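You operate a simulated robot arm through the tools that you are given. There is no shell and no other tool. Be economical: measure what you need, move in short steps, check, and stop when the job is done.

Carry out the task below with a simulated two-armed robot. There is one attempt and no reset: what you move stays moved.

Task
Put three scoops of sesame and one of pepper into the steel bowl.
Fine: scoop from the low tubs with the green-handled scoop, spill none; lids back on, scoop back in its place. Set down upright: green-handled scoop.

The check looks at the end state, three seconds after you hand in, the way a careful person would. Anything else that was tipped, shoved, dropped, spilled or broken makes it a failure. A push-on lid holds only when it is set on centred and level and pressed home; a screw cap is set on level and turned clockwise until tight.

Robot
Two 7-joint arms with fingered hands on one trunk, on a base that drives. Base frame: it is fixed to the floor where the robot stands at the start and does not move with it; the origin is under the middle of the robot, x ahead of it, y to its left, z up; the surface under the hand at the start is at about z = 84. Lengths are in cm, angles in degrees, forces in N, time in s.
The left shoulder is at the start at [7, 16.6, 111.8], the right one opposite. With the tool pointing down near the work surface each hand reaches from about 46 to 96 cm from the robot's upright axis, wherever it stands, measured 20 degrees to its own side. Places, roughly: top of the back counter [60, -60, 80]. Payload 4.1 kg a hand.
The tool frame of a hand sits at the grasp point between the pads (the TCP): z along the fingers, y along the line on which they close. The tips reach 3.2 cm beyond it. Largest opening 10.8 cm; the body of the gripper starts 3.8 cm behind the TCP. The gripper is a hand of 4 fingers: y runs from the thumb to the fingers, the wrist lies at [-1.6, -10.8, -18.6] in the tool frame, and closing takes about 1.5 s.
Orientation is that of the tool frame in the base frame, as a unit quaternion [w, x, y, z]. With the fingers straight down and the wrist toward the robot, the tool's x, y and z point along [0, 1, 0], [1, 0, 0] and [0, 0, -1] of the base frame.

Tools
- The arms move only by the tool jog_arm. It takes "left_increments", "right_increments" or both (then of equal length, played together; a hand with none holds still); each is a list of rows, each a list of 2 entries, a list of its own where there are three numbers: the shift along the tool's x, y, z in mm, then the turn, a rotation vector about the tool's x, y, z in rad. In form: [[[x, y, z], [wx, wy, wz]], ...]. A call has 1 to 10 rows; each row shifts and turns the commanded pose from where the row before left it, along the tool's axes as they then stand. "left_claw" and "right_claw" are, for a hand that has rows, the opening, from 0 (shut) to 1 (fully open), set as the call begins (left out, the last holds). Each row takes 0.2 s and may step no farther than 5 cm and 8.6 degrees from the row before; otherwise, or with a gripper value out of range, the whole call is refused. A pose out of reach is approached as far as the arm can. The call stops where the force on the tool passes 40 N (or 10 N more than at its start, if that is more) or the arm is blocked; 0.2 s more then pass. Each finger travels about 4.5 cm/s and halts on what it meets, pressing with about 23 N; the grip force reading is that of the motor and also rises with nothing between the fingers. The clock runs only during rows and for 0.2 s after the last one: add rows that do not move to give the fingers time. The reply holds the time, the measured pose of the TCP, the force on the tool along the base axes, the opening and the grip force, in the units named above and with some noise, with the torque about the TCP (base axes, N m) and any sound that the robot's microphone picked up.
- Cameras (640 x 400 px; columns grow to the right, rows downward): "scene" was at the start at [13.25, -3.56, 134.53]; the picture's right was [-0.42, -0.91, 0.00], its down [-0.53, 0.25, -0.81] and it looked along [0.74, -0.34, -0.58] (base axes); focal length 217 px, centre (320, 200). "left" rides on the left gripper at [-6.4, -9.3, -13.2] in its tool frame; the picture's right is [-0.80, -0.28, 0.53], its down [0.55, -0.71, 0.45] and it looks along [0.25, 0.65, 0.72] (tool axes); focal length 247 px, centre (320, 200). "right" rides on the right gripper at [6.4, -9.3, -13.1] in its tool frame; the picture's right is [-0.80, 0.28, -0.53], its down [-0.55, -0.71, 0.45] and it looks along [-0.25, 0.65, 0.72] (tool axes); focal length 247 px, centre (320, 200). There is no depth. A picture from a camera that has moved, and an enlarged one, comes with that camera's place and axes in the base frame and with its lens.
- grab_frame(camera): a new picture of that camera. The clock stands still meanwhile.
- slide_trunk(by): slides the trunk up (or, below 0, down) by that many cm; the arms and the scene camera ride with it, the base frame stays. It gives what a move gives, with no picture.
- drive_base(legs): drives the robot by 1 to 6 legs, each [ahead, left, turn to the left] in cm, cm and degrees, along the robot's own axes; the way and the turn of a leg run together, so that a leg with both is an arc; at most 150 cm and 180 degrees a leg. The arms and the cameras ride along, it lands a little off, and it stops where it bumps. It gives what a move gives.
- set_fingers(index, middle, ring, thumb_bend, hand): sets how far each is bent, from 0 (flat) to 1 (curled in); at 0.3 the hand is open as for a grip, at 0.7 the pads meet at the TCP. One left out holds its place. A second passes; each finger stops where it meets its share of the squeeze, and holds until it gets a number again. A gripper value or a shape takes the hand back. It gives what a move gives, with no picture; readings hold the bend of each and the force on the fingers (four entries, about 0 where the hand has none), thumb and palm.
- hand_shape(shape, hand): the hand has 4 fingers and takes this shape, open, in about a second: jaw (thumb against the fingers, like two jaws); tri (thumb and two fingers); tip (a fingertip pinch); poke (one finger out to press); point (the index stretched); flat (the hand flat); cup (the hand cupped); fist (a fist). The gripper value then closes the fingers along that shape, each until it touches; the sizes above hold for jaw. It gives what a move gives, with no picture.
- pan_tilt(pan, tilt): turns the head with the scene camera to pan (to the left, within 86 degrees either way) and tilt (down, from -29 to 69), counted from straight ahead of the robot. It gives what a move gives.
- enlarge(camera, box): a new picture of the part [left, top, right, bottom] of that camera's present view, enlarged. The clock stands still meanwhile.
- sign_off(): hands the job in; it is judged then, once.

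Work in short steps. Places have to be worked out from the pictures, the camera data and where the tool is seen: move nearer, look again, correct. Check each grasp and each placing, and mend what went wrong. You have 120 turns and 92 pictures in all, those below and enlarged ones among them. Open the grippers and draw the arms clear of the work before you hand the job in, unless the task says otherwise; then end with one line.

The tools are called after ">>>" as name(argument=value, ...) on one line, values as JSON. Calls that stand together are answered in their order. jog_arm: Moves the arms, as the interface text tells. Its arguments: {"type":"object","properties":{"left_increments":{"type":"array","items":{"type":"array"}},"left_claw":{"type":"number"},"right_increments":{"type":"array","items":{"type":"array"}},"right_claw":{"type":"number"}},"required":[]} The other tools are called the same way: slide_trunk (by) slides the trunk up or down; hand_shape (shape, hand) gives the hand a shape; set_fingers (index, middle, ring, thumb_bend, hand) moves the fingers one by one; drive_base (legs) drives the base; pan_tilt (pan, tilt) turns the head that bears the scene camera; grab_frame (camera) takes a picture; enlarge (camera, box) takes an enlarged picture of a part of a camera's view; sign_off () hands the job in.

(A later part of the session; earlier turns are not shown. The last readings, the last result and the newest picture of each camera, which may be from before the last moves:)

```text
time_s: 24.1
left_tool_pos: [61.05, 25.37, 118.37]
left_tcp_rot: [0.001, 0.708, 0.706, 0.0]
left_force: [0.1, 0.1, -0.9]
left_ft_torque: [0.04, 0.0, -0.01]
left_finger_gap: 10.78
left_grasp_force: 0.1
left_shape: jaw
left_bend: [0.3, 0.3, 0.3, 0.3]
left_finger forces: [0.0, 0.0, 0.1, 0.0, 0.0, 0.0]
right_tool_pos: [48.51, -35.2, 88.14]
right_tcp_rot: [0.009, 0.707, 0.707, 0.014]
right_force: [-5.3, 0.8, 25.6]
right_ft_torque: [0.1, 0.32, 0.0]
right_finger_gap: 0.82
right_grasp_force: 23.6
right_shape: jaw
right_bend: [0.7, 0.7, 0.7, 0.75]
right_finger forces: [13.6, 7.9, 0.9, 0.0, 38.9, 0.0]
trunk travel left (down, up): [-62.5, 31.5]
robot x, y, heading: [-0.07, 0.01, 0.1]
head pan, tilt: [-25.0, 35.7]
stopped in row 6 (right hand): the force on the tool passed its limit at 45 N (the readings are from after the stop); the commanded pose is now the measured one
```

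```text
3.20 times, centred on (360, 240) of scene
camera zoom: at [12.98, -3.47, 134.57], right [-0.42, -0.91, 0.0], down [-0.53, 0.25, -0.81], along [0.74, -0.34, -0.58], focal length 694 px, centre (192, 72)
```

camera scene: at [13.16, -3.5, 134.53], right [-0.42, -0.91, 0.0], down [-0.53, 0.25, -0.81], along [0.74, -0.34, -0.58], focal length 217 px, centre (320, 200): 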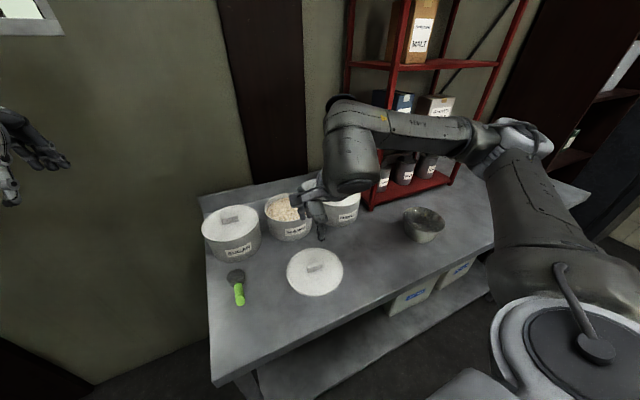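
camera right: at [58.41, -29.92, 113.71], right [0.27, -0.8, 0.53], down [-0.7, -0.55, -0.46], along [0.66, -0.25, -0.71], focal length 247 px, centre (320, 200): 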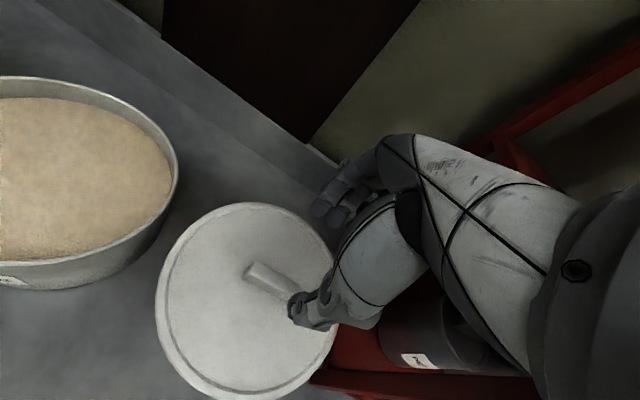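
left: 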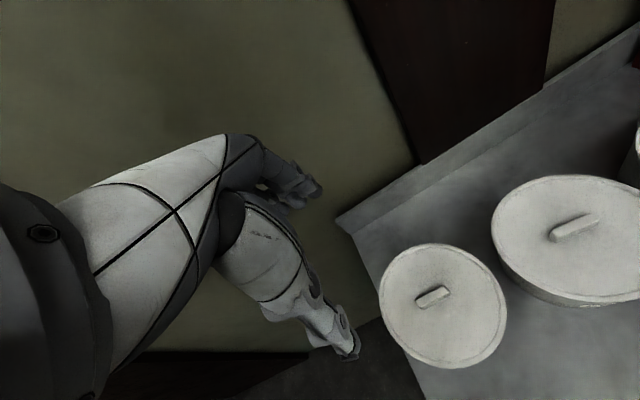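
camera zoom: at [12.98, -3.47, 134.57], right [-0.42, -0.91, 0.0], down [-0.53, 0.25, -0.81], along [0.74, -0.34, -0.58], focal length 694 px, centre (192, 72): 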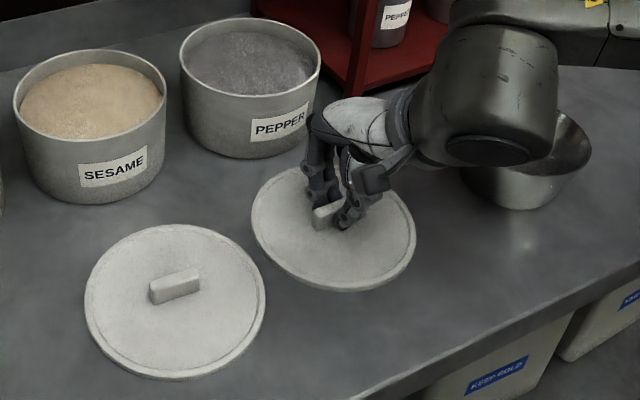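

Contact again, and the pepper lid is flat on the counter at TCP z≈88.1. I'll release it, rise, and correct the small wrist tilt.

>>> jog_arm(right_increments=[[[0, 0, -2], [0, 0, 0]], [[0, 0, 0], [0, 0, 0]], [[0, 0, 0], [0, 0, 0]], [[0, 0, 0], [0, 0, 0]], [[0, 0, 0], [0, 0, 0]], [[0, 0, -15], [0, 0, 0]], [[0, 0, -45], [0, 0, 0]], [[0, 0, -45], [0, 0, 0]], [[0, 0, -45], [0, 0, 0]], [[0, 0, -45], [0.0325, -0.007, 0]]], right_claw=0.6)

>>> jog_arm(right_increments=[[[0, 0, 0], [0, 0, -0.1428]], [[0, 0, 0], [0, 0, -0.1428]], [[0, 0, 0], [0, 0, -0.1428]], [[0, 0, 0], [0, 0, -0.1428]], [[0, 0, 0], [0, 0, -0.1428]], [[0, 0, 0], [0, 0, -0.1428]], [[0, 0, 0], [0, 0, -0.1428]], [[0, 0, 0], [0, 0, -0.1428]], [[0, 0, 0], [0, 0, -0.1428]], [[0, 0, 0], [0, 0, -0.1428]]], right_claw=0.8)

>>> jog_arm(right_increments=[[[0, 45, 0], [0, 0, -0.1428]], [[0, 45, 0], [0, 0, 0]], [[0, 45, 0], [0, 0, 0]], [[0, 45, 0], [0, 0, 0]], [[0, 45, 0], [0, 0, 0]], [[0, 45, 0], [0, 0, 0]], [[0, 45, 0], [0, 0, 0]]])

>>> grab_frame(camera="scene")

>>> grab_frame(camera="right")

```text
time_s: 26.3
left_tool_pos: [61.29, 25.28, 118.29]
left_tcp_rot: [0.0, 0.708, 0.707, 0.0]
left_force: [-0.1, -0.6, 0.1]
left_ft_torque: [-0.02, 0.02, 0.01]
left_finger_gap: 10.78
left_grasp_force: 0.1
left_shape: jaw
left_bend: [0.3, 0.3, 0.3, 0.3]
left_finger forces: [0.0, 0.0, 0.0, 0.0, 0.1, 0.0]
right_tool_pos: [48.08, -35.48, 107.51]
right_tcp_rot: [-0.002, 0.707, 0.708, -0.003]
right_force: [0.0, 0.2, 0.3]
right_ft_torque: [0.02, 0.01, 0.03]
right_finger_gap: 6.49
right_grasp_force: 0.0
right_shape: jaw
right_bend: [0.28, 0.41, 0.38, 0.67]
right_finger forces: [0.0, 0.0, 0.0, 0.0, 0.0, 0.0]
trunk travel left (down, up): [-62.5, 31.5]
robot x, y, heading: [-0.1, 0.04, -0.1]
head pan, tilt: [-25.0, 35.7]
```

```text
time_s: 28.5
left_tool_pos: [61.28, 25.22, 118.25]
left_tcp_rot: [0.0, 0.707, 0.707, 0.0]
left_force: [0.1, 0.3, -0.4]
left_ft_torque: [-0.01, 0.0, 0.01]
left_finger_gap: 10.78
left_grasp_force: 0.1
left_shape: jaw
left_bend: [0.3, 0.3, 0.3, 0.3]
left_finger forces: [0.0, 0.0, 0.0, 0.0, 0.0, 0.0]
right_tool_pos: [48.81, -30.28, 106.82]
right_tcp_rot: [-0.016, 0.469, 0.883, 0.008]
right_force: [-0.2, 0.3, -0.6]
right_ft_torque: [-0.01, -0.01, 0.0]
right_finger_gap: 8.62
right_grasp_force: 0.0
right_shape: jaw
right_bend: [0.26, 0.34, 0.32, 0.54]
right_finger forces: [0.0, 0.1, 0.0, 0.1, 0.0, 0.1]
right hand out of reach, approached as far as the arm can: row 4, 5, 6, 7, 8, 9, 10
trunk travel left (down, up): [-62.5, 31.5]
robot x, y, heading: [0.04, -0.28, 0.2]
head pan, tilt: [-25.0, 35.7]
```

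```text
time_s: 30.1
left_tool_pos: [61.31, 25.23, 118.36]
left_tcp_rot: [0.0, 0.707, 0.707, 0.0]
left_force: [0.0, -0.5, -0.1]
left_ft_torque: [0.03, -0.04, 0.01]
left_finger_gap: 10.74
left_grasp_force: 0.0
left_shape: jaw
left_bend: [0.3, 0.3, 0.3, 0.3]
left_finger forces: [0.1, 0.1, 0.0, 0.0, 0.0, 0.1]
right_tool_pos: [67.9, -15.9, 106.58]
right_tcp_rot: [-0.025, 0.464, 0.886, 0.013]
right_force: [-0.5, -0.1, 0.0]
right_ft_torque: [-0.02, 0.0, -0.04]
right_finger_gap: 8.63
right_grasp_force: 0.0
right_shape: jaw
right_bend: [0.26, 0.34, 0.32, 0.54]
right_finger forces: [0.0, 0.0, 0.0, 0.0, 0.0, 0.0]
right hand out of reach, approached as far as the arm can: row 1, 7
trunk travel left (down, up): [-62.5, 31.5]
robot x, y, heading: [-0.04, 0.03, -0.1]
head pan, tilt: [-25.0, 35.7]
```

```text
60 pictures are left
camera scene: at [13.16, -3.63, 134.53], right [-0.42, -0.91, 0.0], down [-0.53, 0.25, -0.81], along [0.74, -0.34, -0.58], focal length 217 px, centre (320, 200)
```

scene: 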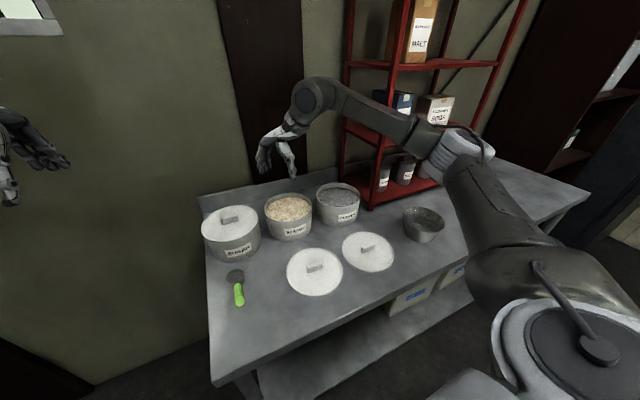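

```text
59 pictures are left
camera right: at [56.94, -16.46, 120.12], right [0.7, -0.52, 0.48], down [-0.28, -0.83, -0.48], along [0.65, 0.2, -0.73], focal length 247 px, centre (320, 200)
```

right: 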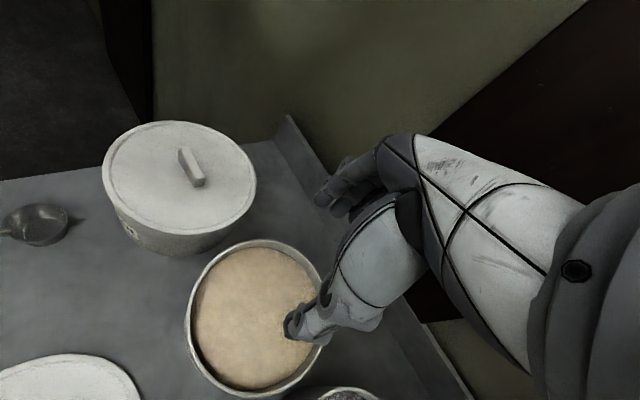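

The yaw stopped after about 35° with the arm folded close in. With the arm farther out here, I'll test whether the wrist can turn more.

>>> jog_arm(right_increments=[[[0, 0, -20], [0, 0, -0.14]], [[0, 0, -20], [0, 0, -0.14]], [[0, 0, -20], [0, 0, -0.14]], [[0, 0, 0], [0, 0, -0.14]], [[0, 0, 0], [0, 0, -0.14]], [[0, 0, 0], [0, 0, -0.14]]])

```text
time_s: 31.5
left_tool_pos: [61.38, 25.33, 118.32]
left_tcp_rot: [0.0, 0.707, 0.707, 0.0]
left_force: [0.5, -0.2, 0.4]
left_ft_torque: [-0.01, -0.02, 0.02]
left_finger_gap: 10.76
left_grasp_force: 0.0
left_shape: jaw
left_bend: [0.3, 0.3, 0.3, 0.3]
left_finger forces: [0.0, 0.1, 0.0, 0.1, 0.0, 0.0]
right_tool_pos: [67.82, -15.74, 106.5]
right_tcp_rot: [-0.025, 0.464, 0.885, 0.013]
right_force: [-0.1, 0.1, -0.7]
right_ft_torque: [-0.01, -0.05, -0.02]
right_finger_gap: 8.59
right_grasp_force: 0.0
right_shape: jaw
right_bend: [0.26, 0.34, 0.32, 0.54]
right_finger forces: [0.1, 0.1, 0.0, 0.0, 0.0, 0.0]
right hand out of reach, approached as far as the arm can: row 1, 2, 3, 4, 5, 6
trunk travel left (down, up): [-62.5, 31.5]
robot x, y, heading: [-0.03, -0.2, 0.0]
head pan, tilt: [-25.0, 35.7]
```

That direction is at a hard limit. I'll test the opposite yaw, raising the hand a little first.

>>> jog_arm(right_increments=[[[0, 0, 0], [0, 0, 0.14]], [[0, 0, -40], [0, 0, 0.14]], [[0, 0, -40], [0, 0, 0.14]], [[0, 0, 0], [0, 0, 0.14]], [[0, 0, 0], [0, 0, 0.14]], [[0, 0, 0], [0, 0, 0.14]], [[0, 0, 0], [0, 0, 0.14]], [[0, 0, 0], [0, 0, 0.14]], [[0, 0, 0], [0, 0, 0.14]], [[0, 0, 0], [0, 0, 0.14]]])

>>> jog_arm(right_increments=[[[0, 0, 0], [0, 0, 0.14]], [[0, 0, 0], [0, 0, 0.14]], [[0, 0, 0], [0, 0, 0.14]], [[0, 0, 0], [0, 0, 0.14]], [[0, 0, 0], [0, 0, 0.14]], [[0, 0, 0], [0, 0, 0.14]], [[0, 0, 0], [0, 0, 0.14]], [[0, 0, 0], [0, 0, 0.14]]])

```text
time_s: 33.7
left_tool_pos: [61.36, 25.32, 118.1]
left_tcp_rot: [0.0, 0.707, 0.707, -0.001]
left_force: [0.5, -0.5, 0.3]
left_ft_torque: [0.01, -0.01, 0.0]
left_finger_gap: 10.79
left_grasp_force: 0.0
left_shape: jaw
left_bend: [0.3, 0.3, 0.3, 0.3]
left_finger forces: [0.0, 0.0, 0.0, 0.1, 0.0, 0.0]
right_tool_pos: [68.34, -16.34, 114.23]
right_tcp_rot: [-0.028, 0.926, 0.378, -0.008]
right_force: [-0.9, 0.4, 0.1]
right_ft_torque: [0.0, -0.01, -0.02]
right_finger_gap: 8.66
right_grasp_force: 0.0
right_shape: jaw
right_bend: [0.26, 0.34, 0.32, 0.54]
right_finger forces: [0.0, 0.0, 0.1, 0.0, 0.1, 0.1]
trunk travel left (down, up): [-62.5, 31.5]
robot x, y, heading: [0.27, 0.08, 0.0]
head pan, tilt: [-25.0, 35.7]
```

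```text
time_s: 35.5
left_tool_pos: [61.29, 25.31, 118.3]
left_tcp_rot: [-0.001, 0.707, 0.707, 0.0]
left_force: [0.2, 0.0, 0.1]
left_ft_torque: [-0.04, -0.01, 0.0]
left_finger_gap: 10.74
left_grasp_force: 0.1
left_shape: jaw
left_bend: [0.3, 0.3, 0.3, 0.3]
left_finger forces: [0.0, 0.0, 0.1, 0.0, 0.0, 0.1]
right_tool_pos: [68.32, -16.21, 114.37]
right_tcp_rot: [-0.021, 0.985, -0.171, -0.022]
right_force: [-0.1, 0.1, -0.3]
right_ft_torque: [0.02, -0.01, -0.03]
right_finger_gap: 8.65
right_grasp_force: 0.0
right_shape: jaw
right_bend: [0.26, 0.34, 0.32, 0.54]
right_finger forces: [0.1, 0.0, 0.1, 0.0, 0.0, 0.0]
trunk travel left (down, up): [-62.5, 31.5]
robot x, y, heading: [-0.48, 0.32, 0.2]
head pan, tilt: [-25.0, 35.7]
```

The opposite yaw reaches easily. This orientation, with tool y pointing to base -y and the wrist to the left, also suits pouring by rolling about x. The sight lines suggest the scoop's handle rises about 36° from (49,2,87) toward (41,1.3,93). I'll move above it and look.

>>> jog_arm(right_increments=[[[0, 0, 0], [-0.015, 0.015, -0.115]], [[0, 0, 0], [-0.015, 0.015, -0.115]], [[0, 0, 0], [-0.013, 0.014, -0.114]], [[-45, 0, 0], [0, 0, 0]], [[-45, 0, 0], [0, 0, 0]], [[-45, -20, 0], [0, 0, 0]], [[-40, -30, 0], [0, 0, 0]], [[-35, -30, 0], [0, 0, 0]], [[-20, -45, 0], [0, 0, 0]], [[0, -45, 0], [0, 0, 0]]])

>>> grab_frame(camera="right")

>>> grab_frame(camera="scene")

```text
time_s: 37.7
left_tool_pos: [61.32, 25.44, 118.19]
left_tcp_rot: [0.0, 0.706, 0.708, -0.001]
left_force: [-0.6, -0.4, -0.7]
left_ft_torque: [-0.01, 0.02, 0.01]
left_finger_gap: 10.78
left_grasp_force: 0.0
left_shape: jaw
left_bend: [0.3, 0.3, 0.3, 0.3]
left_finger forces: [0.1, 0.0, 0.0, 0.0, 0.1, 0.0]
right_tool_pos: [45.28, 0.83, 113.9]
right_tcp_rot: [0.003, 1.0, 0.0, 0.0]
right_force: [0.4, 0.6, -0.1]
right_ft_torque: [-0.02, 0.02, 0.02]
right_finger_gap: 8.64
right_grasp_force: 0.0
right_shape: jaw
right_bend: [0.26, 0.34, 0.32, 0.54]
right_finger forces: [0.0, 0.0, 0.0, 0.0, 0.1, 0.0]
trunk travel left (down, up): [-62.5, 31.5]
robot x, y, heading: [-0.12, 0.04, -0.1]
head pan, tilt: [-25.0, 35.7]
```

```text
58 pictures are left
camera right: at [51.6, 10.34, 127.13], right [-0.8, -0.28, 0.53], down [-0.55, 0.7, -0.45], along [-0.25, -0.65, -0.72], focal length 247 px, centre (320, 200)
```

right: 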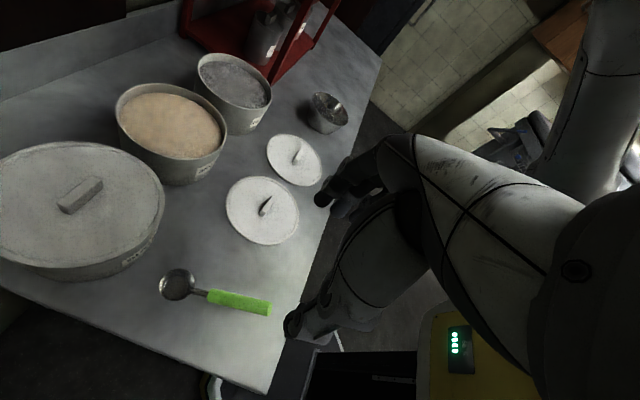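

```text
57 pictures are left
camera scene: at [13.27, -3.33, 134.53], right [-0.42, -0.91, 0.0], down [-0.53, 0.25, -0.81], along [0.74, -0.35, -0.58], focal length 217 px, centre (320, 200)
```

scene: 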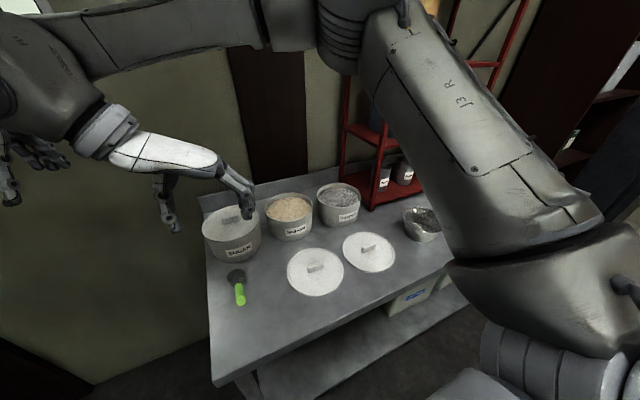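

The scoop is now well located. The green handle runs from (48.3,1.8,89.7) to its end at (40.8,1.1,93.6), about 27° up and 5° yaw. I'll align and descend to just above it.

>>> jog_arm(right_increments=[[[-5, -6, 40], [0, 0, -0.09]], [[0, 0, 45], [0, 0, 0]], [[0, 0, 45], [0, 0, 0]], [[0, 0, 30], [0, 0, 0]]], right_claw=0.7)

>>> grab_frame(camera="right")

>>> enlarge(camera="scene", box=[140, 180, 300, 320])

```text
time_s: 38.7
left_tool_pos: [61.35, 25.36, 118.27]
left_tcp_rot: [-0.001, 0.707, 0.707, 0.0]
left_force: [-0.7, 0.4, 0.2]
left_ft_torque: [0.01, 0.0, -0.04]
left_finger_gap: 10.78
left_grasp_force: 0.2
left_shape: jaw
left_bend: [0.3, 0.3, 0.3, 0.3]
left_finger forces: [0.0, 0.1, 0.0, 0.1, 0.1, 0.0]
right_tool_pos: [44.56, 1.21, 98.06]
right_tcp_rot: [0.001, 0.999, 0.045, 0.001]
right_force: [0.3, 0.2, 0.2]
right_ft_torque: [-0.01, 0.04, 0.01]
right_finger_gap: 7.62
right_grasp_force: 0.1
right_shape: jaw
right_bend: [0.27, 0.37, 0.35, 0.61]
right_finger forces: [0.0, 0.0, 0.1, 0.1, 0.0, 0.0]
trunk travel left (down, up): [-62.5, 31.5]
robot x, y, heading: [-0.44, 0.19, 0.1]
head pan, tilt: [-25.0, 35.7]
```

```text
56 pictures are left
camera right: at [50.17, 11.12, 111.13], right [-0.77, -0.35, 0.53], down [-0.61, 0.65, -0.45], along [-0.19, -0.67, -0.72], focal length 247 px, centre (320, 200)
```

right: 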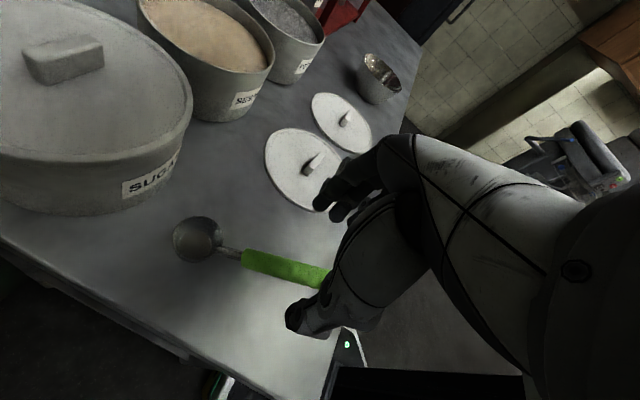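

```text
2.86 times, centred on (220, 250) of scene
camera zoom: at [13.32, -3.51, 134.53], right [-0.42, -0.91, 0.0], down [-0.53, 0.25, -0.81], along [0.74, -0.34, -0.58], focal length 619 px, centre (606, 57)
```

zoom: 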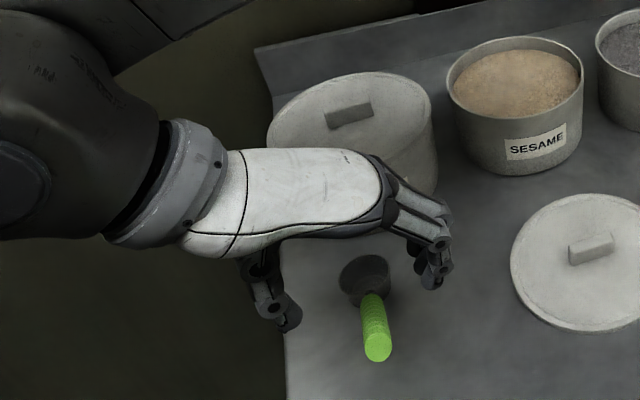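

The handle lies between the thumb and fingers. I'll lower onto it and close.

>>> jog_arm(right_increments=[[[0, -2, 30], [0, 0, 0]], [[0, 0, 20], [0, 0, 0]], [[0, 0, 10], [0, 0, 0]]])

>>> enlarge(camera="right", box=[150, 100, 470, 360])

>>> enlarge(camera="scene", box=[180, 220, 300, 320])

```text
time_s: 39.5
left_tool_pos: [61.25, 25.28, 118.31]
left_tcp_rot: [0.0, 0.707, 0.707, 0.0]
left_force: [0.0, -1.4, 0.3]
left_ft_torque: [-0.01, 0.02, -0.05]
left_finger_gap: 10.77
left_grasp_force: 0.0
left_shape: jaw
left_bend: [0.3, 0.3, 0.3, 0.3]
left_finger forces: [0.0, 0.0, 0.0, 0.0, 0.0, 0.0]
right_tool_pos: [44.88, 1.23, 92.04]
right_tcp_rot: [0.001, 0.999, 0.045, 0.0]
right_force: [0.3, -0.6, -0.1]
right_ft_torque: [-0.02, 0.01, -0.02]
right_finger_gap: 7.59
right_grasp_force: 0.1
right_shape: jaw
right_bend: [0.27, 0.37, 0.35, 0.61]
right_finger forces: [0.1, 0.1, 0.1, 0.0, 0.1, 0.1]
trunk travel left (down, up): [-62.5, 31.5]
robot x, y, heading: [-0.11, 0.05, -0.0]
head pan, tilt: [-25.0, 35.7]
```

```text
1.54 times, centred on (310, 230) of right
camera zoom: at [50.31, 11.24, 105.25], right [-0.77, -0.35, 0.53], down [-0.61, 0.65, -0.45], along [-0.19, -0.67, -0.72], focal length 380 px, centre (335, 154)
```

zoom: 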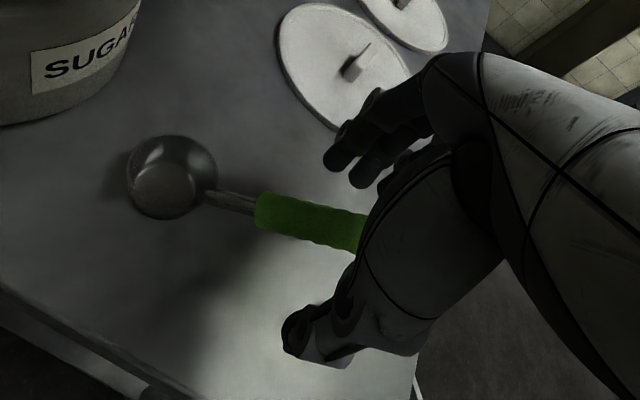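

```text
4.00 times, centred on (240, 270) of scene
camera zoom: at [13.24, -3.55, 134.53], right [-0.42, -0.91, 0.0], down [-0.53, 0.25, -0.81], along [0.74, -0.34, -0.58], focal length 867 px, centre (640, -80)
```

zoom: 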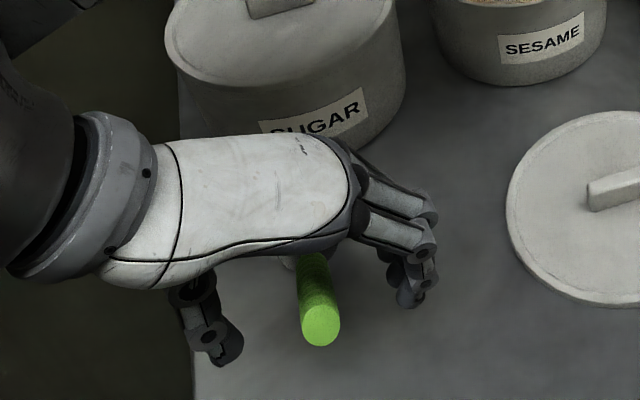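

The handle is centred in the jaws with its end sticking out toward the robot. Closing now.

>>> jog_arm(right_increments=[[[0, 0, 0], [0, 0, 0]], [[0, 0, 0], [0, 0, 0]], [[0, 0, 0], [0, 0, 0]], [[0, 0, 0], [0, 0, 0]], [[0, 0, 0], [0, 0, 0]], [[0, 0, 0], [0, 0, 0]], [[0, 0, 0], [0, 0, 0]]], right_claw=0)

>>> grab_frame(camera="right")

>>> enlarge(camera="scene", box=[180, 220, 300, 320])

```text
time_s: 41.1
left_tool_pos: [61.24, 25.31, 118.21]
left_tcp_rot: [0.0, 0.707, 0.708, 0.0]
left_force: [0.3, 0.9, -0.2]
left_ft_torque: [0.01, 0.02, 0.02]
left_finger_gap: 10.77
left_grasp_force: 0.1
left_shape: jaw
left_bend: [0.3, 0.3, 0.3, 0.3]
left_finger forces: [0.1, 0.0, 0.0, 0.1, 0.0, 0.1]
right_tool_pos: [44.83, 1.3, 92.08]
right_tcp_rot: [0.0, 0.999, 0.046, 0.001]
right_force: [-0.6, 0.0, -0.6]
right_ft_torque: [-0.06, -0.03, 0.0]
right_finger_gap: 1.49
right_grasp_force: 22.9
right_shape: jaw
right_bend: [0.73, 0.65, 0.69, 0.75]
right_finger forces: [13.8, 5.0, 0.1, 0.0, 19.2, 0.0]
trunk travel left (down, up): [-62.5, 31.5]
robot x, y, heading: [0.17, 0.02, -0.3]
head pan, tilt: [-25.0, 35.7]
```

```text
52 pictures are left
camera right: at [50.3, 11.23, 105.28], right [-0.77, -0.35, 0.53], down [-0.61, 0.65, -0.45], along [-0.19, -0.67, -0.72], focal length 247 px, centre (320, 200)
```

right: 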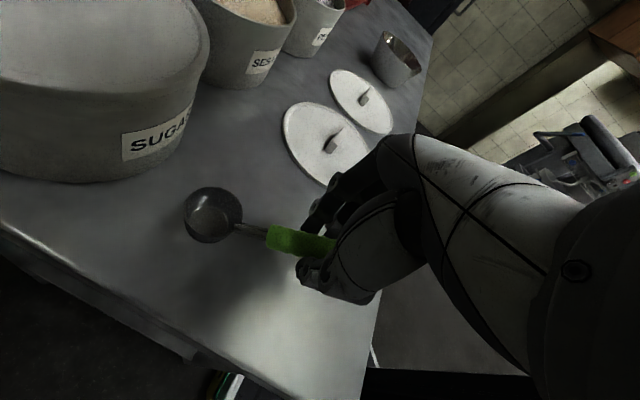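

```text
4.00 times, centred on (240, 270) of scene
camera zoom: at [13.24, -3.56, 134.53], right [-0.42, -0.91, 0.0], down [-0.53, 0.25, -0.81], along [0.74, -0.34, -0.58], focal length 867 px, centre (640, -80)
```

zoom: 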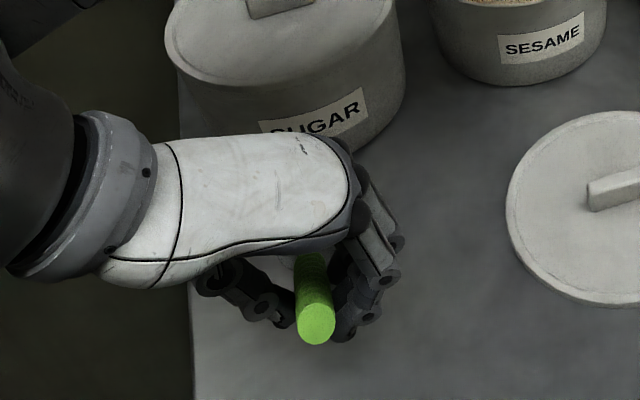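

The grip is firm with the handle between thumb and index/middle. The return pose is TCP (44.83,1.3,92.08). I'll lift and check that the scoop stays level.

>>> jog_arm(right_increments=[[[0, 0, -20], [0, 0, 0]], [[0, 0, -40], [0, 0, 0]], [[0, 0, -45], [0, 0, 0]], [[0, 0, -45], [0, 0, 0]], [[0, 45, -20], [0, 0, 0]], [[0, 45, 0], [0, 0, 0]], [[0, 45, 0], [0, 0, 0]]])

>>> grab_frame(camera="right")

>>> grab_frame(camera="scene")

```text
time_s: 42.7
left_tool_pos: [61.29, 25.1, 118.36]
left_tcp_rot: [-0.001, 0.707, 0.708, 0.001]
left_force: [-0.8, -0.3, -0.7]
left_ft_torque: [0.0, -0.01, 0.0]
left_finger_gap: 10.78
left_grasp_force: 0.1
left_shape: jaw
left_bend: [0.3, 0.3, 0.3, 0.3]
left_finger forces: [0.0, 0.0, 0.1, 0.0, 0.0, 0.1]
right_tool_pos: [46.0, -12.58, 109.17]
right_tcp_rot: [0.0, 0.999, 0.047, 0.0]
right_force: [0.4, -1.2, -1.7]
right_ft_torque: [0.02, 0.05, 0.01]
right_finger_gap: 1.43
right_grasp_force: 23.2
right_shape: jaw
right_bend: [0.73, 0.66, 0.69, 0.75]
right_finger forces: [13.9, 4.7, 0.0, 0.1, 19.0, 0.0]
trunk travel left (down, up): [-62.5, 31.5]
robot x, y, heading: [-0.16, -0.17, 0.2]
head pan, tilt: [-25.0, 35.7]
```

```text
50 pictures are left
camera right: at [51.49, -2.8, 122.38], right [-0.77, -0.35, 0.53], down [-0.61, 0.65, -0.45], along [-0.19, -0.67, -0.72], focal length 247 px, centre (320, 200)
```

right: 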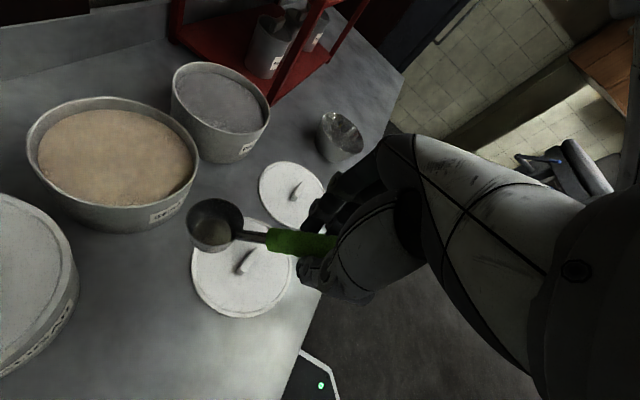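

```text
49 pictures are left
camera scene: at [13.16, -3.81, 134.53], right [-0.42, -0.91, 0.0], down [-0.53, 0.25, -0.81], along [0.74, -0.34, -0.58], focal length 217 px, centre (320, 200)
```

scene: 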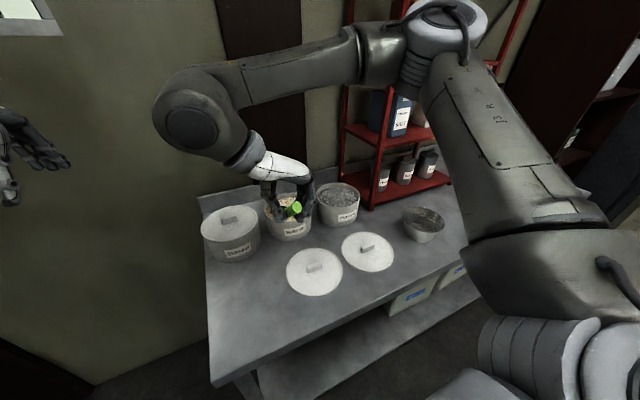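

The scoop is held steadily. Pouring will work best with the usual wrist direction: yaw so the cup is on the left (+y) and the handle on the right, then tip cup-down with the fingers swinging to the right. I'll yaw +95° now, still empty.

>>> jog_arm(right_increments=[[[0, 0, -20], [0, 0, -0.14]], [[0, 0, -10], [0, 0, -0.14]], [[0, 0, 0], [0, 0, -0.14]], [[0, 0, 0], [0, 0, -0.14]], [[0, 0, 0], [0, 0, -0.14]], [[0, 0, 0], [0, 0, -0.14]], [[0, 0, 0], [0, 0, -0.14]], [[0, 0, 0], [0, 0, -0.14]], [[0, 0, 0], [0, 0, -0.14]], [[0, 0, 0], [0, 0, -0.14]]])

>>> jog_arm(right_increments=[[[0, 0, 0], [0, 0, -0.13]], [[0, 0, 0], [0, 0, -0.04]], [[-45, 0, 0], [0, 0, 0]], [[-45, 0, 0], [0, 0, 0]], [[-45, 0, 0], [0, 0, 0]], [[-45, 0, 0], [0, 0, 0]], [[-45, 0, 0], [0, 0, 0]], [[-45, 0, 0], [0, 0, 0]], [[-45, 0, 0], [0, 0, 0]], [[-45, 0, 0], [0, 0, 0]]])

```text
time_s: 44.9
left_tool_pos: [61.34, 25.29, 118.35]
left_tcp_rot: [0.0, 0.707, 0.707, 0.0]
left_force: [-0.5, 0.3, -0.9]
left_ft_torque: [0.03, -0.02, -0.01]
left_finger_gap: 10.76
left_grasp_force: 0.0
left_shape: jaw
left_bend: [0.3, 0.3, 0.3, 0.3]
left_finger forces: [0.0, 0.1, 0.1, 0.0, 0.0, 0.1]
right_tool_pos: [45.98, -12.21, 112.32]
right_tcp_rot: [0.002, 0.734, 0.679, 0.0]
right_force: [-0.2, -0.1, -0.2]
right_ft_torque: [-0.06, 0.0, 0.05]
right_finger_gap: 1.46
right_grasp_force: 22.8
right_shape: jaw
right_bend: [0.73, 0.66, 0.69, 0.75]
right_finger forces: [14.0, 4.8, 0.0, 0.0, 19.0, 0.0]
trunk travel left (down, up): [-62.5, 31.5]
robot x, y, heading: [-0.35, 0.17, 0.3]
head pan, tilt: [-25.0, 35.7]
```

```text
time_s: 47.1
left_tool_pos: [61.54, 24.95, 118.35]
left_tcp_rot: [-0.002, 0.708, 0.706, 0.001]
left_force: [0.2, -1.3, -0.7]
left_ft_torque: [0.08, 0.04, 0.01]
left_finger_gap: 10.79
left_grasp_force: 0.0
left_shape: jaw
left_bend: [0.3, 0.3, 0.3, 0.3]
left_finger forces: [0.0, 0.0, 0.0, 0.0, 0.0, 0.0]
right_tool_pos: [48.95, -48.46, 112.69]
right_tcp_rot: [0.005, 0.687, 0.726, 0.003]
right_force: [-0.4, -0.5, 3.3]
right_ft_torque: [-0.05, 0.06, -0.04]
right_finger_gap: 1.38
right_grasp_force: 22.7
right_shape: jaw
right_bend: [0.72, 0.72, 0.69, 0.77]
right_finger forces: [14.6, 3.1, 0.0, 0.1, 16.9, 0.1]
right hand out of reach, approached as far as the arm can: row 10
trunk travel left (down, up): [-62.5, 31.5]
robot x, y, heading: [0.03, -0.1, -0.1]
head pan, tilt: [-25.0, 35.7]
```

The reach limit shows at y=-48 with this yaw, and the finger bends changed slightly. I'll check that the scoop hasn't shifted.

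>>> grab_frame(camera="right")

>>> grab_frame(camera="scene")

```text
48 pictures are left
camera right: at [39.11, -42.44, 125.76], right [0.32, -0.78, 0.54], down [-0.67, -0.59, -0.45], along [0.67, -0.21, -0.71], focal length 247 px, centre (320, 200)
```

right: 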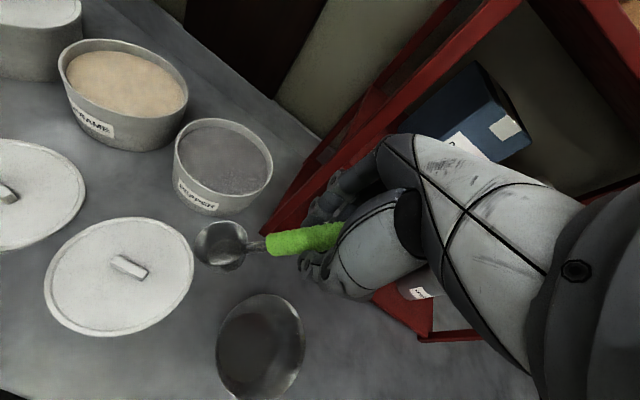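

```text
47 pictures are left
camera scene: at [13.42, -3.98, 134.52], right [-0.42, -0.91, 0.0], down [-0.53, 0.25, -0.81], along [0.73, -0.34, -0.59], focal length 217 px, centre (320, 200)
```

scene: 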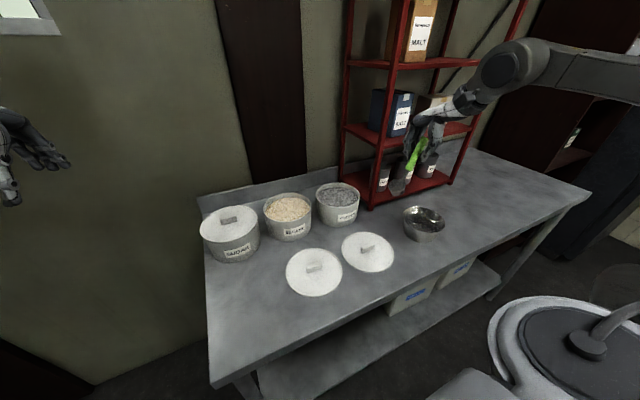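

The scoop rotated about 15° in the grip, because only two fingers carry it and the motion was abrupt. I'll go back to the scoop's place slowly, set it down and take a stronger grip with the hand square to the handle and deeper.

>>> jog_arm(right_increments=[[[20, 0, 0], [0, 0, 0]], [[35, 0, 0], [0, 0, 0]], [[40, 0, 0], [0, 0, 0]], [[40, 0, 0], [0, 0, 0]], [[40, 0, 0], [0, 0, 0]], [[40, 0, 0], [0, 0, 0]], [[40, 0, 0], [0, 0, 0]], [[40, 0, 0], [0, 0, 0]], [[35, 0, 0], [0, 0, 0]], [[20, 0, 0], [0, 0, 0]]])

>>> jog_arm(right_increments=[[[0, 0, 0], [0, 0, 0.08]], [[0, 0, 0], [0, 0, 0.14]], [[0, 0, 0], [0, 0, 0.14]], [[0, 0, 0], [0, 0, 0.14]], [[0, 0, 0], [0, 0, 0.14]], [[0, 0, 0], [0, 0, 0.14]], [[0, 0, 0], [0, 0, 0.14]], [[0, 0, 0], [0, 0, 0.14]], [[0, 0, 0], [0, 0, 0.14]], [[0, 0, 0], [0, 0, 0.08]]])

>>> jog_arm(right_increments=[[[0, 0, 0], [0, 0, 0.08]], [[0, 0, 0], [0, 0, 0.14]], [[0, 0, 0], [0, 0, 0.05]], [[0, 0, 0], [0, 0.08, 0]], [[0, 0, 0], [0, 0.09, 0]], [[0, 0, 0], [0, 0.09, 0]], [[0, 0, 0], [0, 0, 0]]])

>>> grab_frame(camera="right")

>>> grab_frame(camera="scene")

```text
time_s: 49.3
left_tool_pos: [61.27, 25.3, 118.24]
left_tcp_rot: [0.0, 0.707, 0.707, -0.001]
left_force: [0.6, -0.3, 0.0]
left_ft_torque: [-0.01, -0.01, 0.01]
left_finger_gap: 10.78
left_grasp_force: 0.1
left_shape: jaw
left_bend: [0.3, 0.3, 0.3, 0.3]
left_finger forces: [0.1, 0.0, 0.0, 0.0, 0.1, 0.0]
right_tool_pos: [46.14, -12.9, 112.25]
right_tcp_rot: [0.002, 0.675, 0.738, 0.0]
right_force: [-1.2, 1.2, -1.0]
right_ft_torque: [-0.04, 0.02, 0.01]
right_finger_gap: 1.37
right_grasp_force: 23.7
right_shape: jaw
right_bend: [0.72, 0.72, 0.69, 0.77]
right_finger forces: [14.9, 1.8, 0.0, 0.0, 16.6, 0.1]
trunk travel left (down, up): [-62.5, 31.5]
robot x, y, heading: [-0.05, -0.22, 0.3]
head pan, tilt: [-25.0, 35.7]
```

```text
time_s: 51.5
left_tool_pos: [61.3, 25.35, 118.33]
left_tcp_rot: [-0.001, 0.707, 0.707, 0.0]
left_force: [0.9, -0.3, 0.9]
left_ft_torque: [0.01, 0.0, 0.0]
left_finger_gap: 10.8
left_grasp_force: 0.0
left_shape: jaw
left_bend: [0.3, 0.3, 0.3, 0.3]
left_finger forces: [0.0, 0.1, 0.1, 0.1, 0.1, 0.0]
right_tool_pos: [46.02, -13.04, 112.3]
right_tcp_rot: [0.001, 0.982, 0.188, 0.001]
right_force: [-0.4, 0.5, -0.2]
right_ft_torque: [-0.01, 0.05, -0.02]
right_finger_gap: 1.35
right_grasp_force: 22.8
right_shape: jaw
right_bend: [0.72, 0.72, 0.69, 0.77]
right_finger forces: [14.7, 1.5, 0.0, 0.0, 16.8, 0.0]
trunk travel left (down, up): [-62.5, 31.5]
robot x, y, heading: [0.02, -0.51, -0.1]
head pan, tilt: [-25.0, 35.7]
```

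```text
time_s: 53.1
left_tool_pos: [61.27, 25.34, 118.23]
left_tcp_rot: [0.0, 0.706, 0.708, 0.0]
left_force: [0.0, 0.4, -0.8]
left_ft_torque: [-0.02, 0.03, 0.02]
left_finger_gap: 10.77
left_grasp_force: 0.0
left_shape: jaw
left_bend: [0.3, 0.3, 0.3, 0.3]
left_finger forces: [0.1, 0.0, 0.0, 0.0, 0.0, 0.0]
right_tool_pos: [46.19, -13.02, 112.21]
right_tcp_rot: [-0.006, 0.99, 0.055, 0.129]
right_force: [0.2, -0.5, 0.4]
right_ft_torque: [-0.03, -0.01, -0.02]
right_finger_gap: 1.37
right_grasp_force: 22.9
right_shape: jaw
right_bend: [0.72, 0.72, 0.69, 0.77]
right_finger forces: [15.0, 1.2, 0.1, 0.1, 16.6, 0.1]
trunk travel left (down, up): [-62.5, 31.5]
robot x, y, heading: [-0.1, -0.24, 0.1]
head pan, tilt: [-25.0, 35.7]
```

```text
46 pictures are left
camera right: at [47.9, -3.41, 126.57], right [-0.87, -0.38, 0.31], down [-0.49, 0.65, -0.58], along [0.02, -0.65, -0.76], focal length 247 px, centre (320, 200)
```

right: 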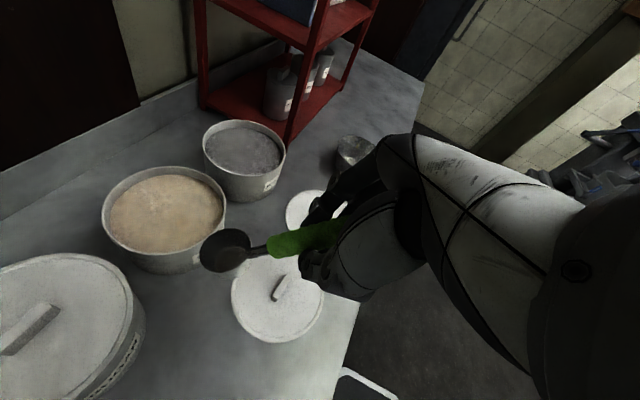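

```text
45 pictures are left
camera scene: at [13.27, -3.56, 134.52], right [-0.42, -0.91, 0.0], down [-0.53, 0.25, -0.81], along [0.74, -0.34, -0.58], focal length 217 px, centre (320, 200)
```

scene: 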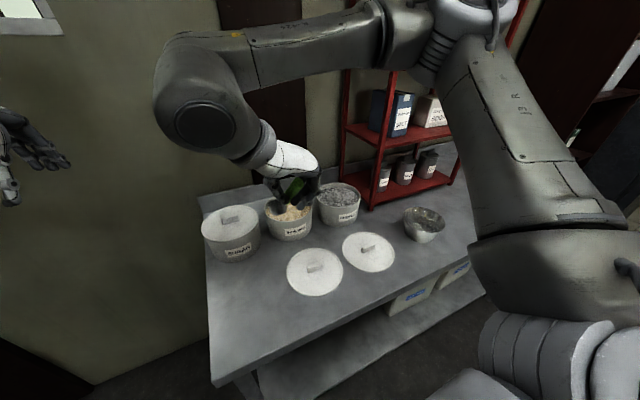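

The scoop has swung about 27° in the grip and only the index finger holds it. I'll pitch it level, carry it over its place, and lower slowly.

>>> jog_arm(right_increments=[[[0, 0, 0], [0, 0.1, 0]], [[0, 0, 0], [0, 0.1, 0]], [[0, -20, 0], [0, 0, 0]], [[0, -30, 0], [0, 0, 0]], [[0, -35, 0], [0, 0, 0]], [[0, -30, 0], [0, 0, 0]], [[0, -18, 0], [0, 0, 0]]])

>>> jog_arm(right_increments=[[[-7, 0, 13.5], [0, 0, 0]], [[-13.6, 0, 26.7], [0, 0, 0]], [[-13.6, 0, 26.7], [0, 0, 0]], [[-13.6, 0, 26.7], [0, 0, 0]], [[-13.6, 0, 26.7], [0, 0, 0]], [[-7, 0, 13.5], [0, 0, 0]]])

>>> grab_frame(camera="right")

>>> enlarge(camera="scene", box=[170, 210, 310, 320])

```text
time_s: 54.7
left_tool_pos: [61.25, 25.32, 118.26]
left_tcp_rot: [0.0, 0.707, 0.707, 0.0]
left_force: [0.0, -1.1, -0.4]
left_ft_torque: [0.02, 0.0, -0.03]
left_finger_gap: 10.77
left_grasp_force: 0.1
left_shape: jaw
left_bend: [0.3, 0.3, 0.3, 0.3]
left_finger forces: [0.1, 0.0, 0.0, 0.0, 0.1, 0.1]
right_tool_pos: [44.64, 0.57, 112.02]
right_tcp_rot: [-0.011, 0.972, 0.054, 0.228]
right_force: [-0.1, 0.0, -0.6]
right_ft_torque: [-0.01, 0.07, -0.02]
right_finger_gap: 1.36
right_grasp_force: 23.0
right_shape: jaw
right_bend: [0.72, 0.72, 0.69, 0.77]
right_finger forces: [15.1, 0.8, 0.0, 0.0, 16.6, 0.0]
trunk travel left (down, up): [-62.5, 31.5]
robot x, y, heading: [0.01, 0.19, 0.1]
head pan, tilt: [-25.0, 35.7]
```

```text
time_s: 56.1
left_tool_pos: [61.32, 25.32, 118.25]
left_tcp_rot: [0.0, 0.707, 0.707, -0.001]
left_force: [0.4, -0.3, 0.2]
left_ft_torque: [0.02, -0.03, 0.01]
left_finger_gap: 10.78
left_grasp_force: 0.1
left_shape: jaw
left_bend: [0.3, 0.3, 0.3, 0.3]
left_finger forces: [0.0, 0.1, 0.0, 0.1, 0.1, 0.1]
right_tool_pos: [44.57, 0.07, 97.2]
right_tcp_rot: [-0.011, 0.972, 0.054, 0.228]
right_force: [-0.1, -0.1, -0.7]
right_ft_torque: [0.01, -0.01, -0.02]
right_finger_gap: 1.36
right_grasp_force: 23.5
right_shape: jaw
right_bend: [0.72, 0.72, 0.69, 0.77]
right_finger forces: [15.2, 0.6, 0.0, 0.0, 16.5, 0.0]
trunk travel left (down, up): [-62.5, 31.5]
robot x, y, heading: [-0.14, -0.12, -0.1]
head pan, tilt: [-25.0, 35.7]
```

```text
44 pictures are left
camera right: at [43.41, 9.41, 111.79], right [-0.91, -0.39, 0.12], down [-0.37, 0.67, -0.65], along [0.17, -0.64, -0.75], focal length 247 px, centre (320, 200)
```

right: 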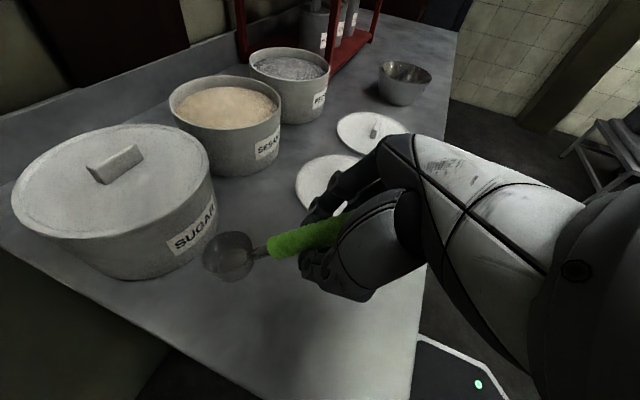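

```text
3.64 times, centred on (240, 265) of scene
camera zoom: at [13.26, -3.57, 134.53], right [-0.42, -0.91, 0.0], down [-0.53, 0.25, -0.81], along [0.74, -0.34, -0.58], focal length 788 px, centre (611, -36)
```

zoom: 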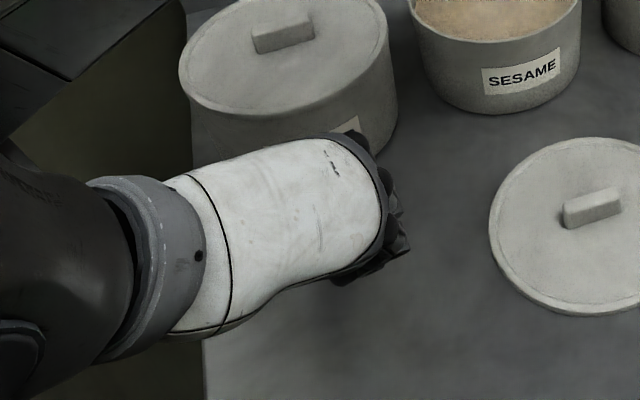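

The cup is about 6 cm above the counter. I'll lower 5 cm and look closely.

>>> jog_arm(right_increments=[[[-11.35, 0, 22.3], [0, 0, 0]], [[-9, 0, 17.8], [0, 0, 0]], [[-3.6, 0, 7.1], [0, 0, 0]]])

>>> enlarge(camera="right", box=[170, 180, 370, 310])

```text
time_s: 56.9
left_tool_pos: [61.26, 25.17, 118.26]
left_tcp_rot: [0.0, 0.707, 0.708, 0.0]
left_force: [0.0, -0.7, 0.1]
left_ft_torque: [0.0, 0.0, 0.03]
left_finger_gap: 10.76
left_grasp_force: 0.0
left_shape: jaw
left_bend: [0.3, 0.3, 0.3, 0.3]
left_finger forces: [0.0, 0.0, 0.0, 0.0, 0.0, 0.0]
right_tool_pos: [44.61, 0.22, 92.0]
right_tcp_rot: [-0.011, 0.972, 0.055, 0.228]
right_force: [-1.1, 0.0, -0.2]
right_ft_torque: [0.03, 0.0, 0.04]
right_finger_gap: 1.35
right_grasp_force: 23.0
right_shape: jaw
right_bend: [0.72, 0.72, 0.69, 0.77]
right_finger forces: [15.1, 1.8, 0.1, 0.0, 16.6, 0.0]
trunk travel left (down, up): [-62.5, 31.5]
robot x, y, heading: [0.05, -0.13, -0.1]
head pan, tilt: [-25.0, 35.7]
```

```text
3.08 times, centred on (270, 245) of right
camera zoom: at [43.33, 9.53, 106.6], right [-0.91, -0.39, 0.12], down [-0.37, 0.67, -0.65], along [0.17, -0.64, -0.75], focal length 760 px, centre (474, 62)
```

zoom: 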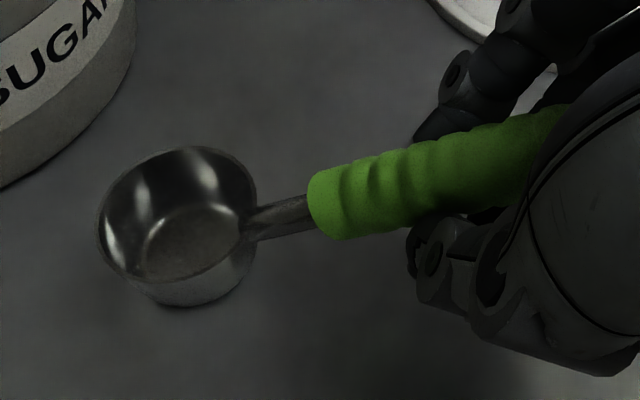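

The cup looks level and almost on the counter. I'll lower in 2 mm steps.

>>> jog_arm(right_increments=[[[-0.9, 0, 1.8], [0, 0, 0]], [[-0.9, 0, 1.8], [0, 0, 0]], [[-0.9, 0, 1.8], [0, 0, 0]], [[-0.9, 0, 1.8], [0, 0, 0]]])

>>> enlarge(camera="right", box=[170, 180, 370, 310])

```text
time_s: 57.9
left_tool_pos: [61.25, 25.32, 118.36]
left_tcp_rot: [0.0, 0.707, 0.707, -0.001]
left_force: [-0.1, -0.6, -0.3]
left_ft_torque: [-0.03, 0.0, -0.03]
left_finger_gap: 10.78
left_grasp_force: 0.0
left_shape: jaw
left_bend: [0.3, 0.3, 0.3, 0.3]
left_finger forces: [0.0, 0.0, 0.0, 0.0, 0.0, 0.1]
right_tool_pos: [44.5, 0.11, 91.18]
right_tcp_rot: [-0.013, 0.972, 0.054, 0.229]
right_force: [-0.4, -1.3, 1.1]
right_ft_torque: [-0.03, -0.08, -0.01]
right_finger_gap: 1.36
right_grasp_force: 23.4
right_shape: jaw
right_bend: [0.72, 0.72, 0.69, 0.77]
right_finger forces: [14.9, 3.4, 0.0, 0.0, 16.4, 0.1]
trunk travel left (down, up): [-62.5, 31.5]
robot x, y, heading: [-0.31, 0.17, 0.0]
head pan, tilt: [-25.0, 35.7]
```

```text
3.08 times, centred on (270, 245) of right
camera zoom: at [43.22, 9.47, 105.8], right [-0.91, -0.39, 0.12], down [-0.37, 0.67, -0.65], along [0.17, -0.64, -0.75], focal length 760 px, centre (474, 62)
```

zoom: 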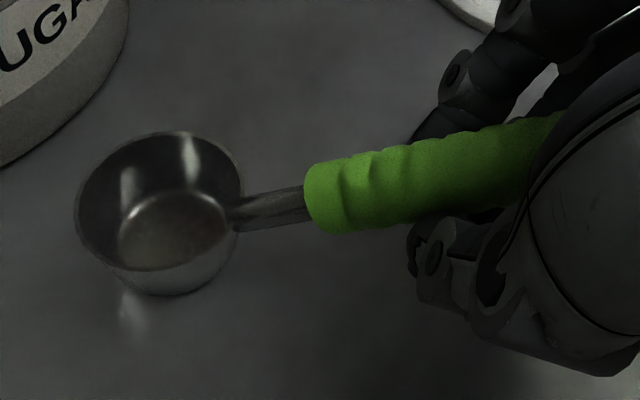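

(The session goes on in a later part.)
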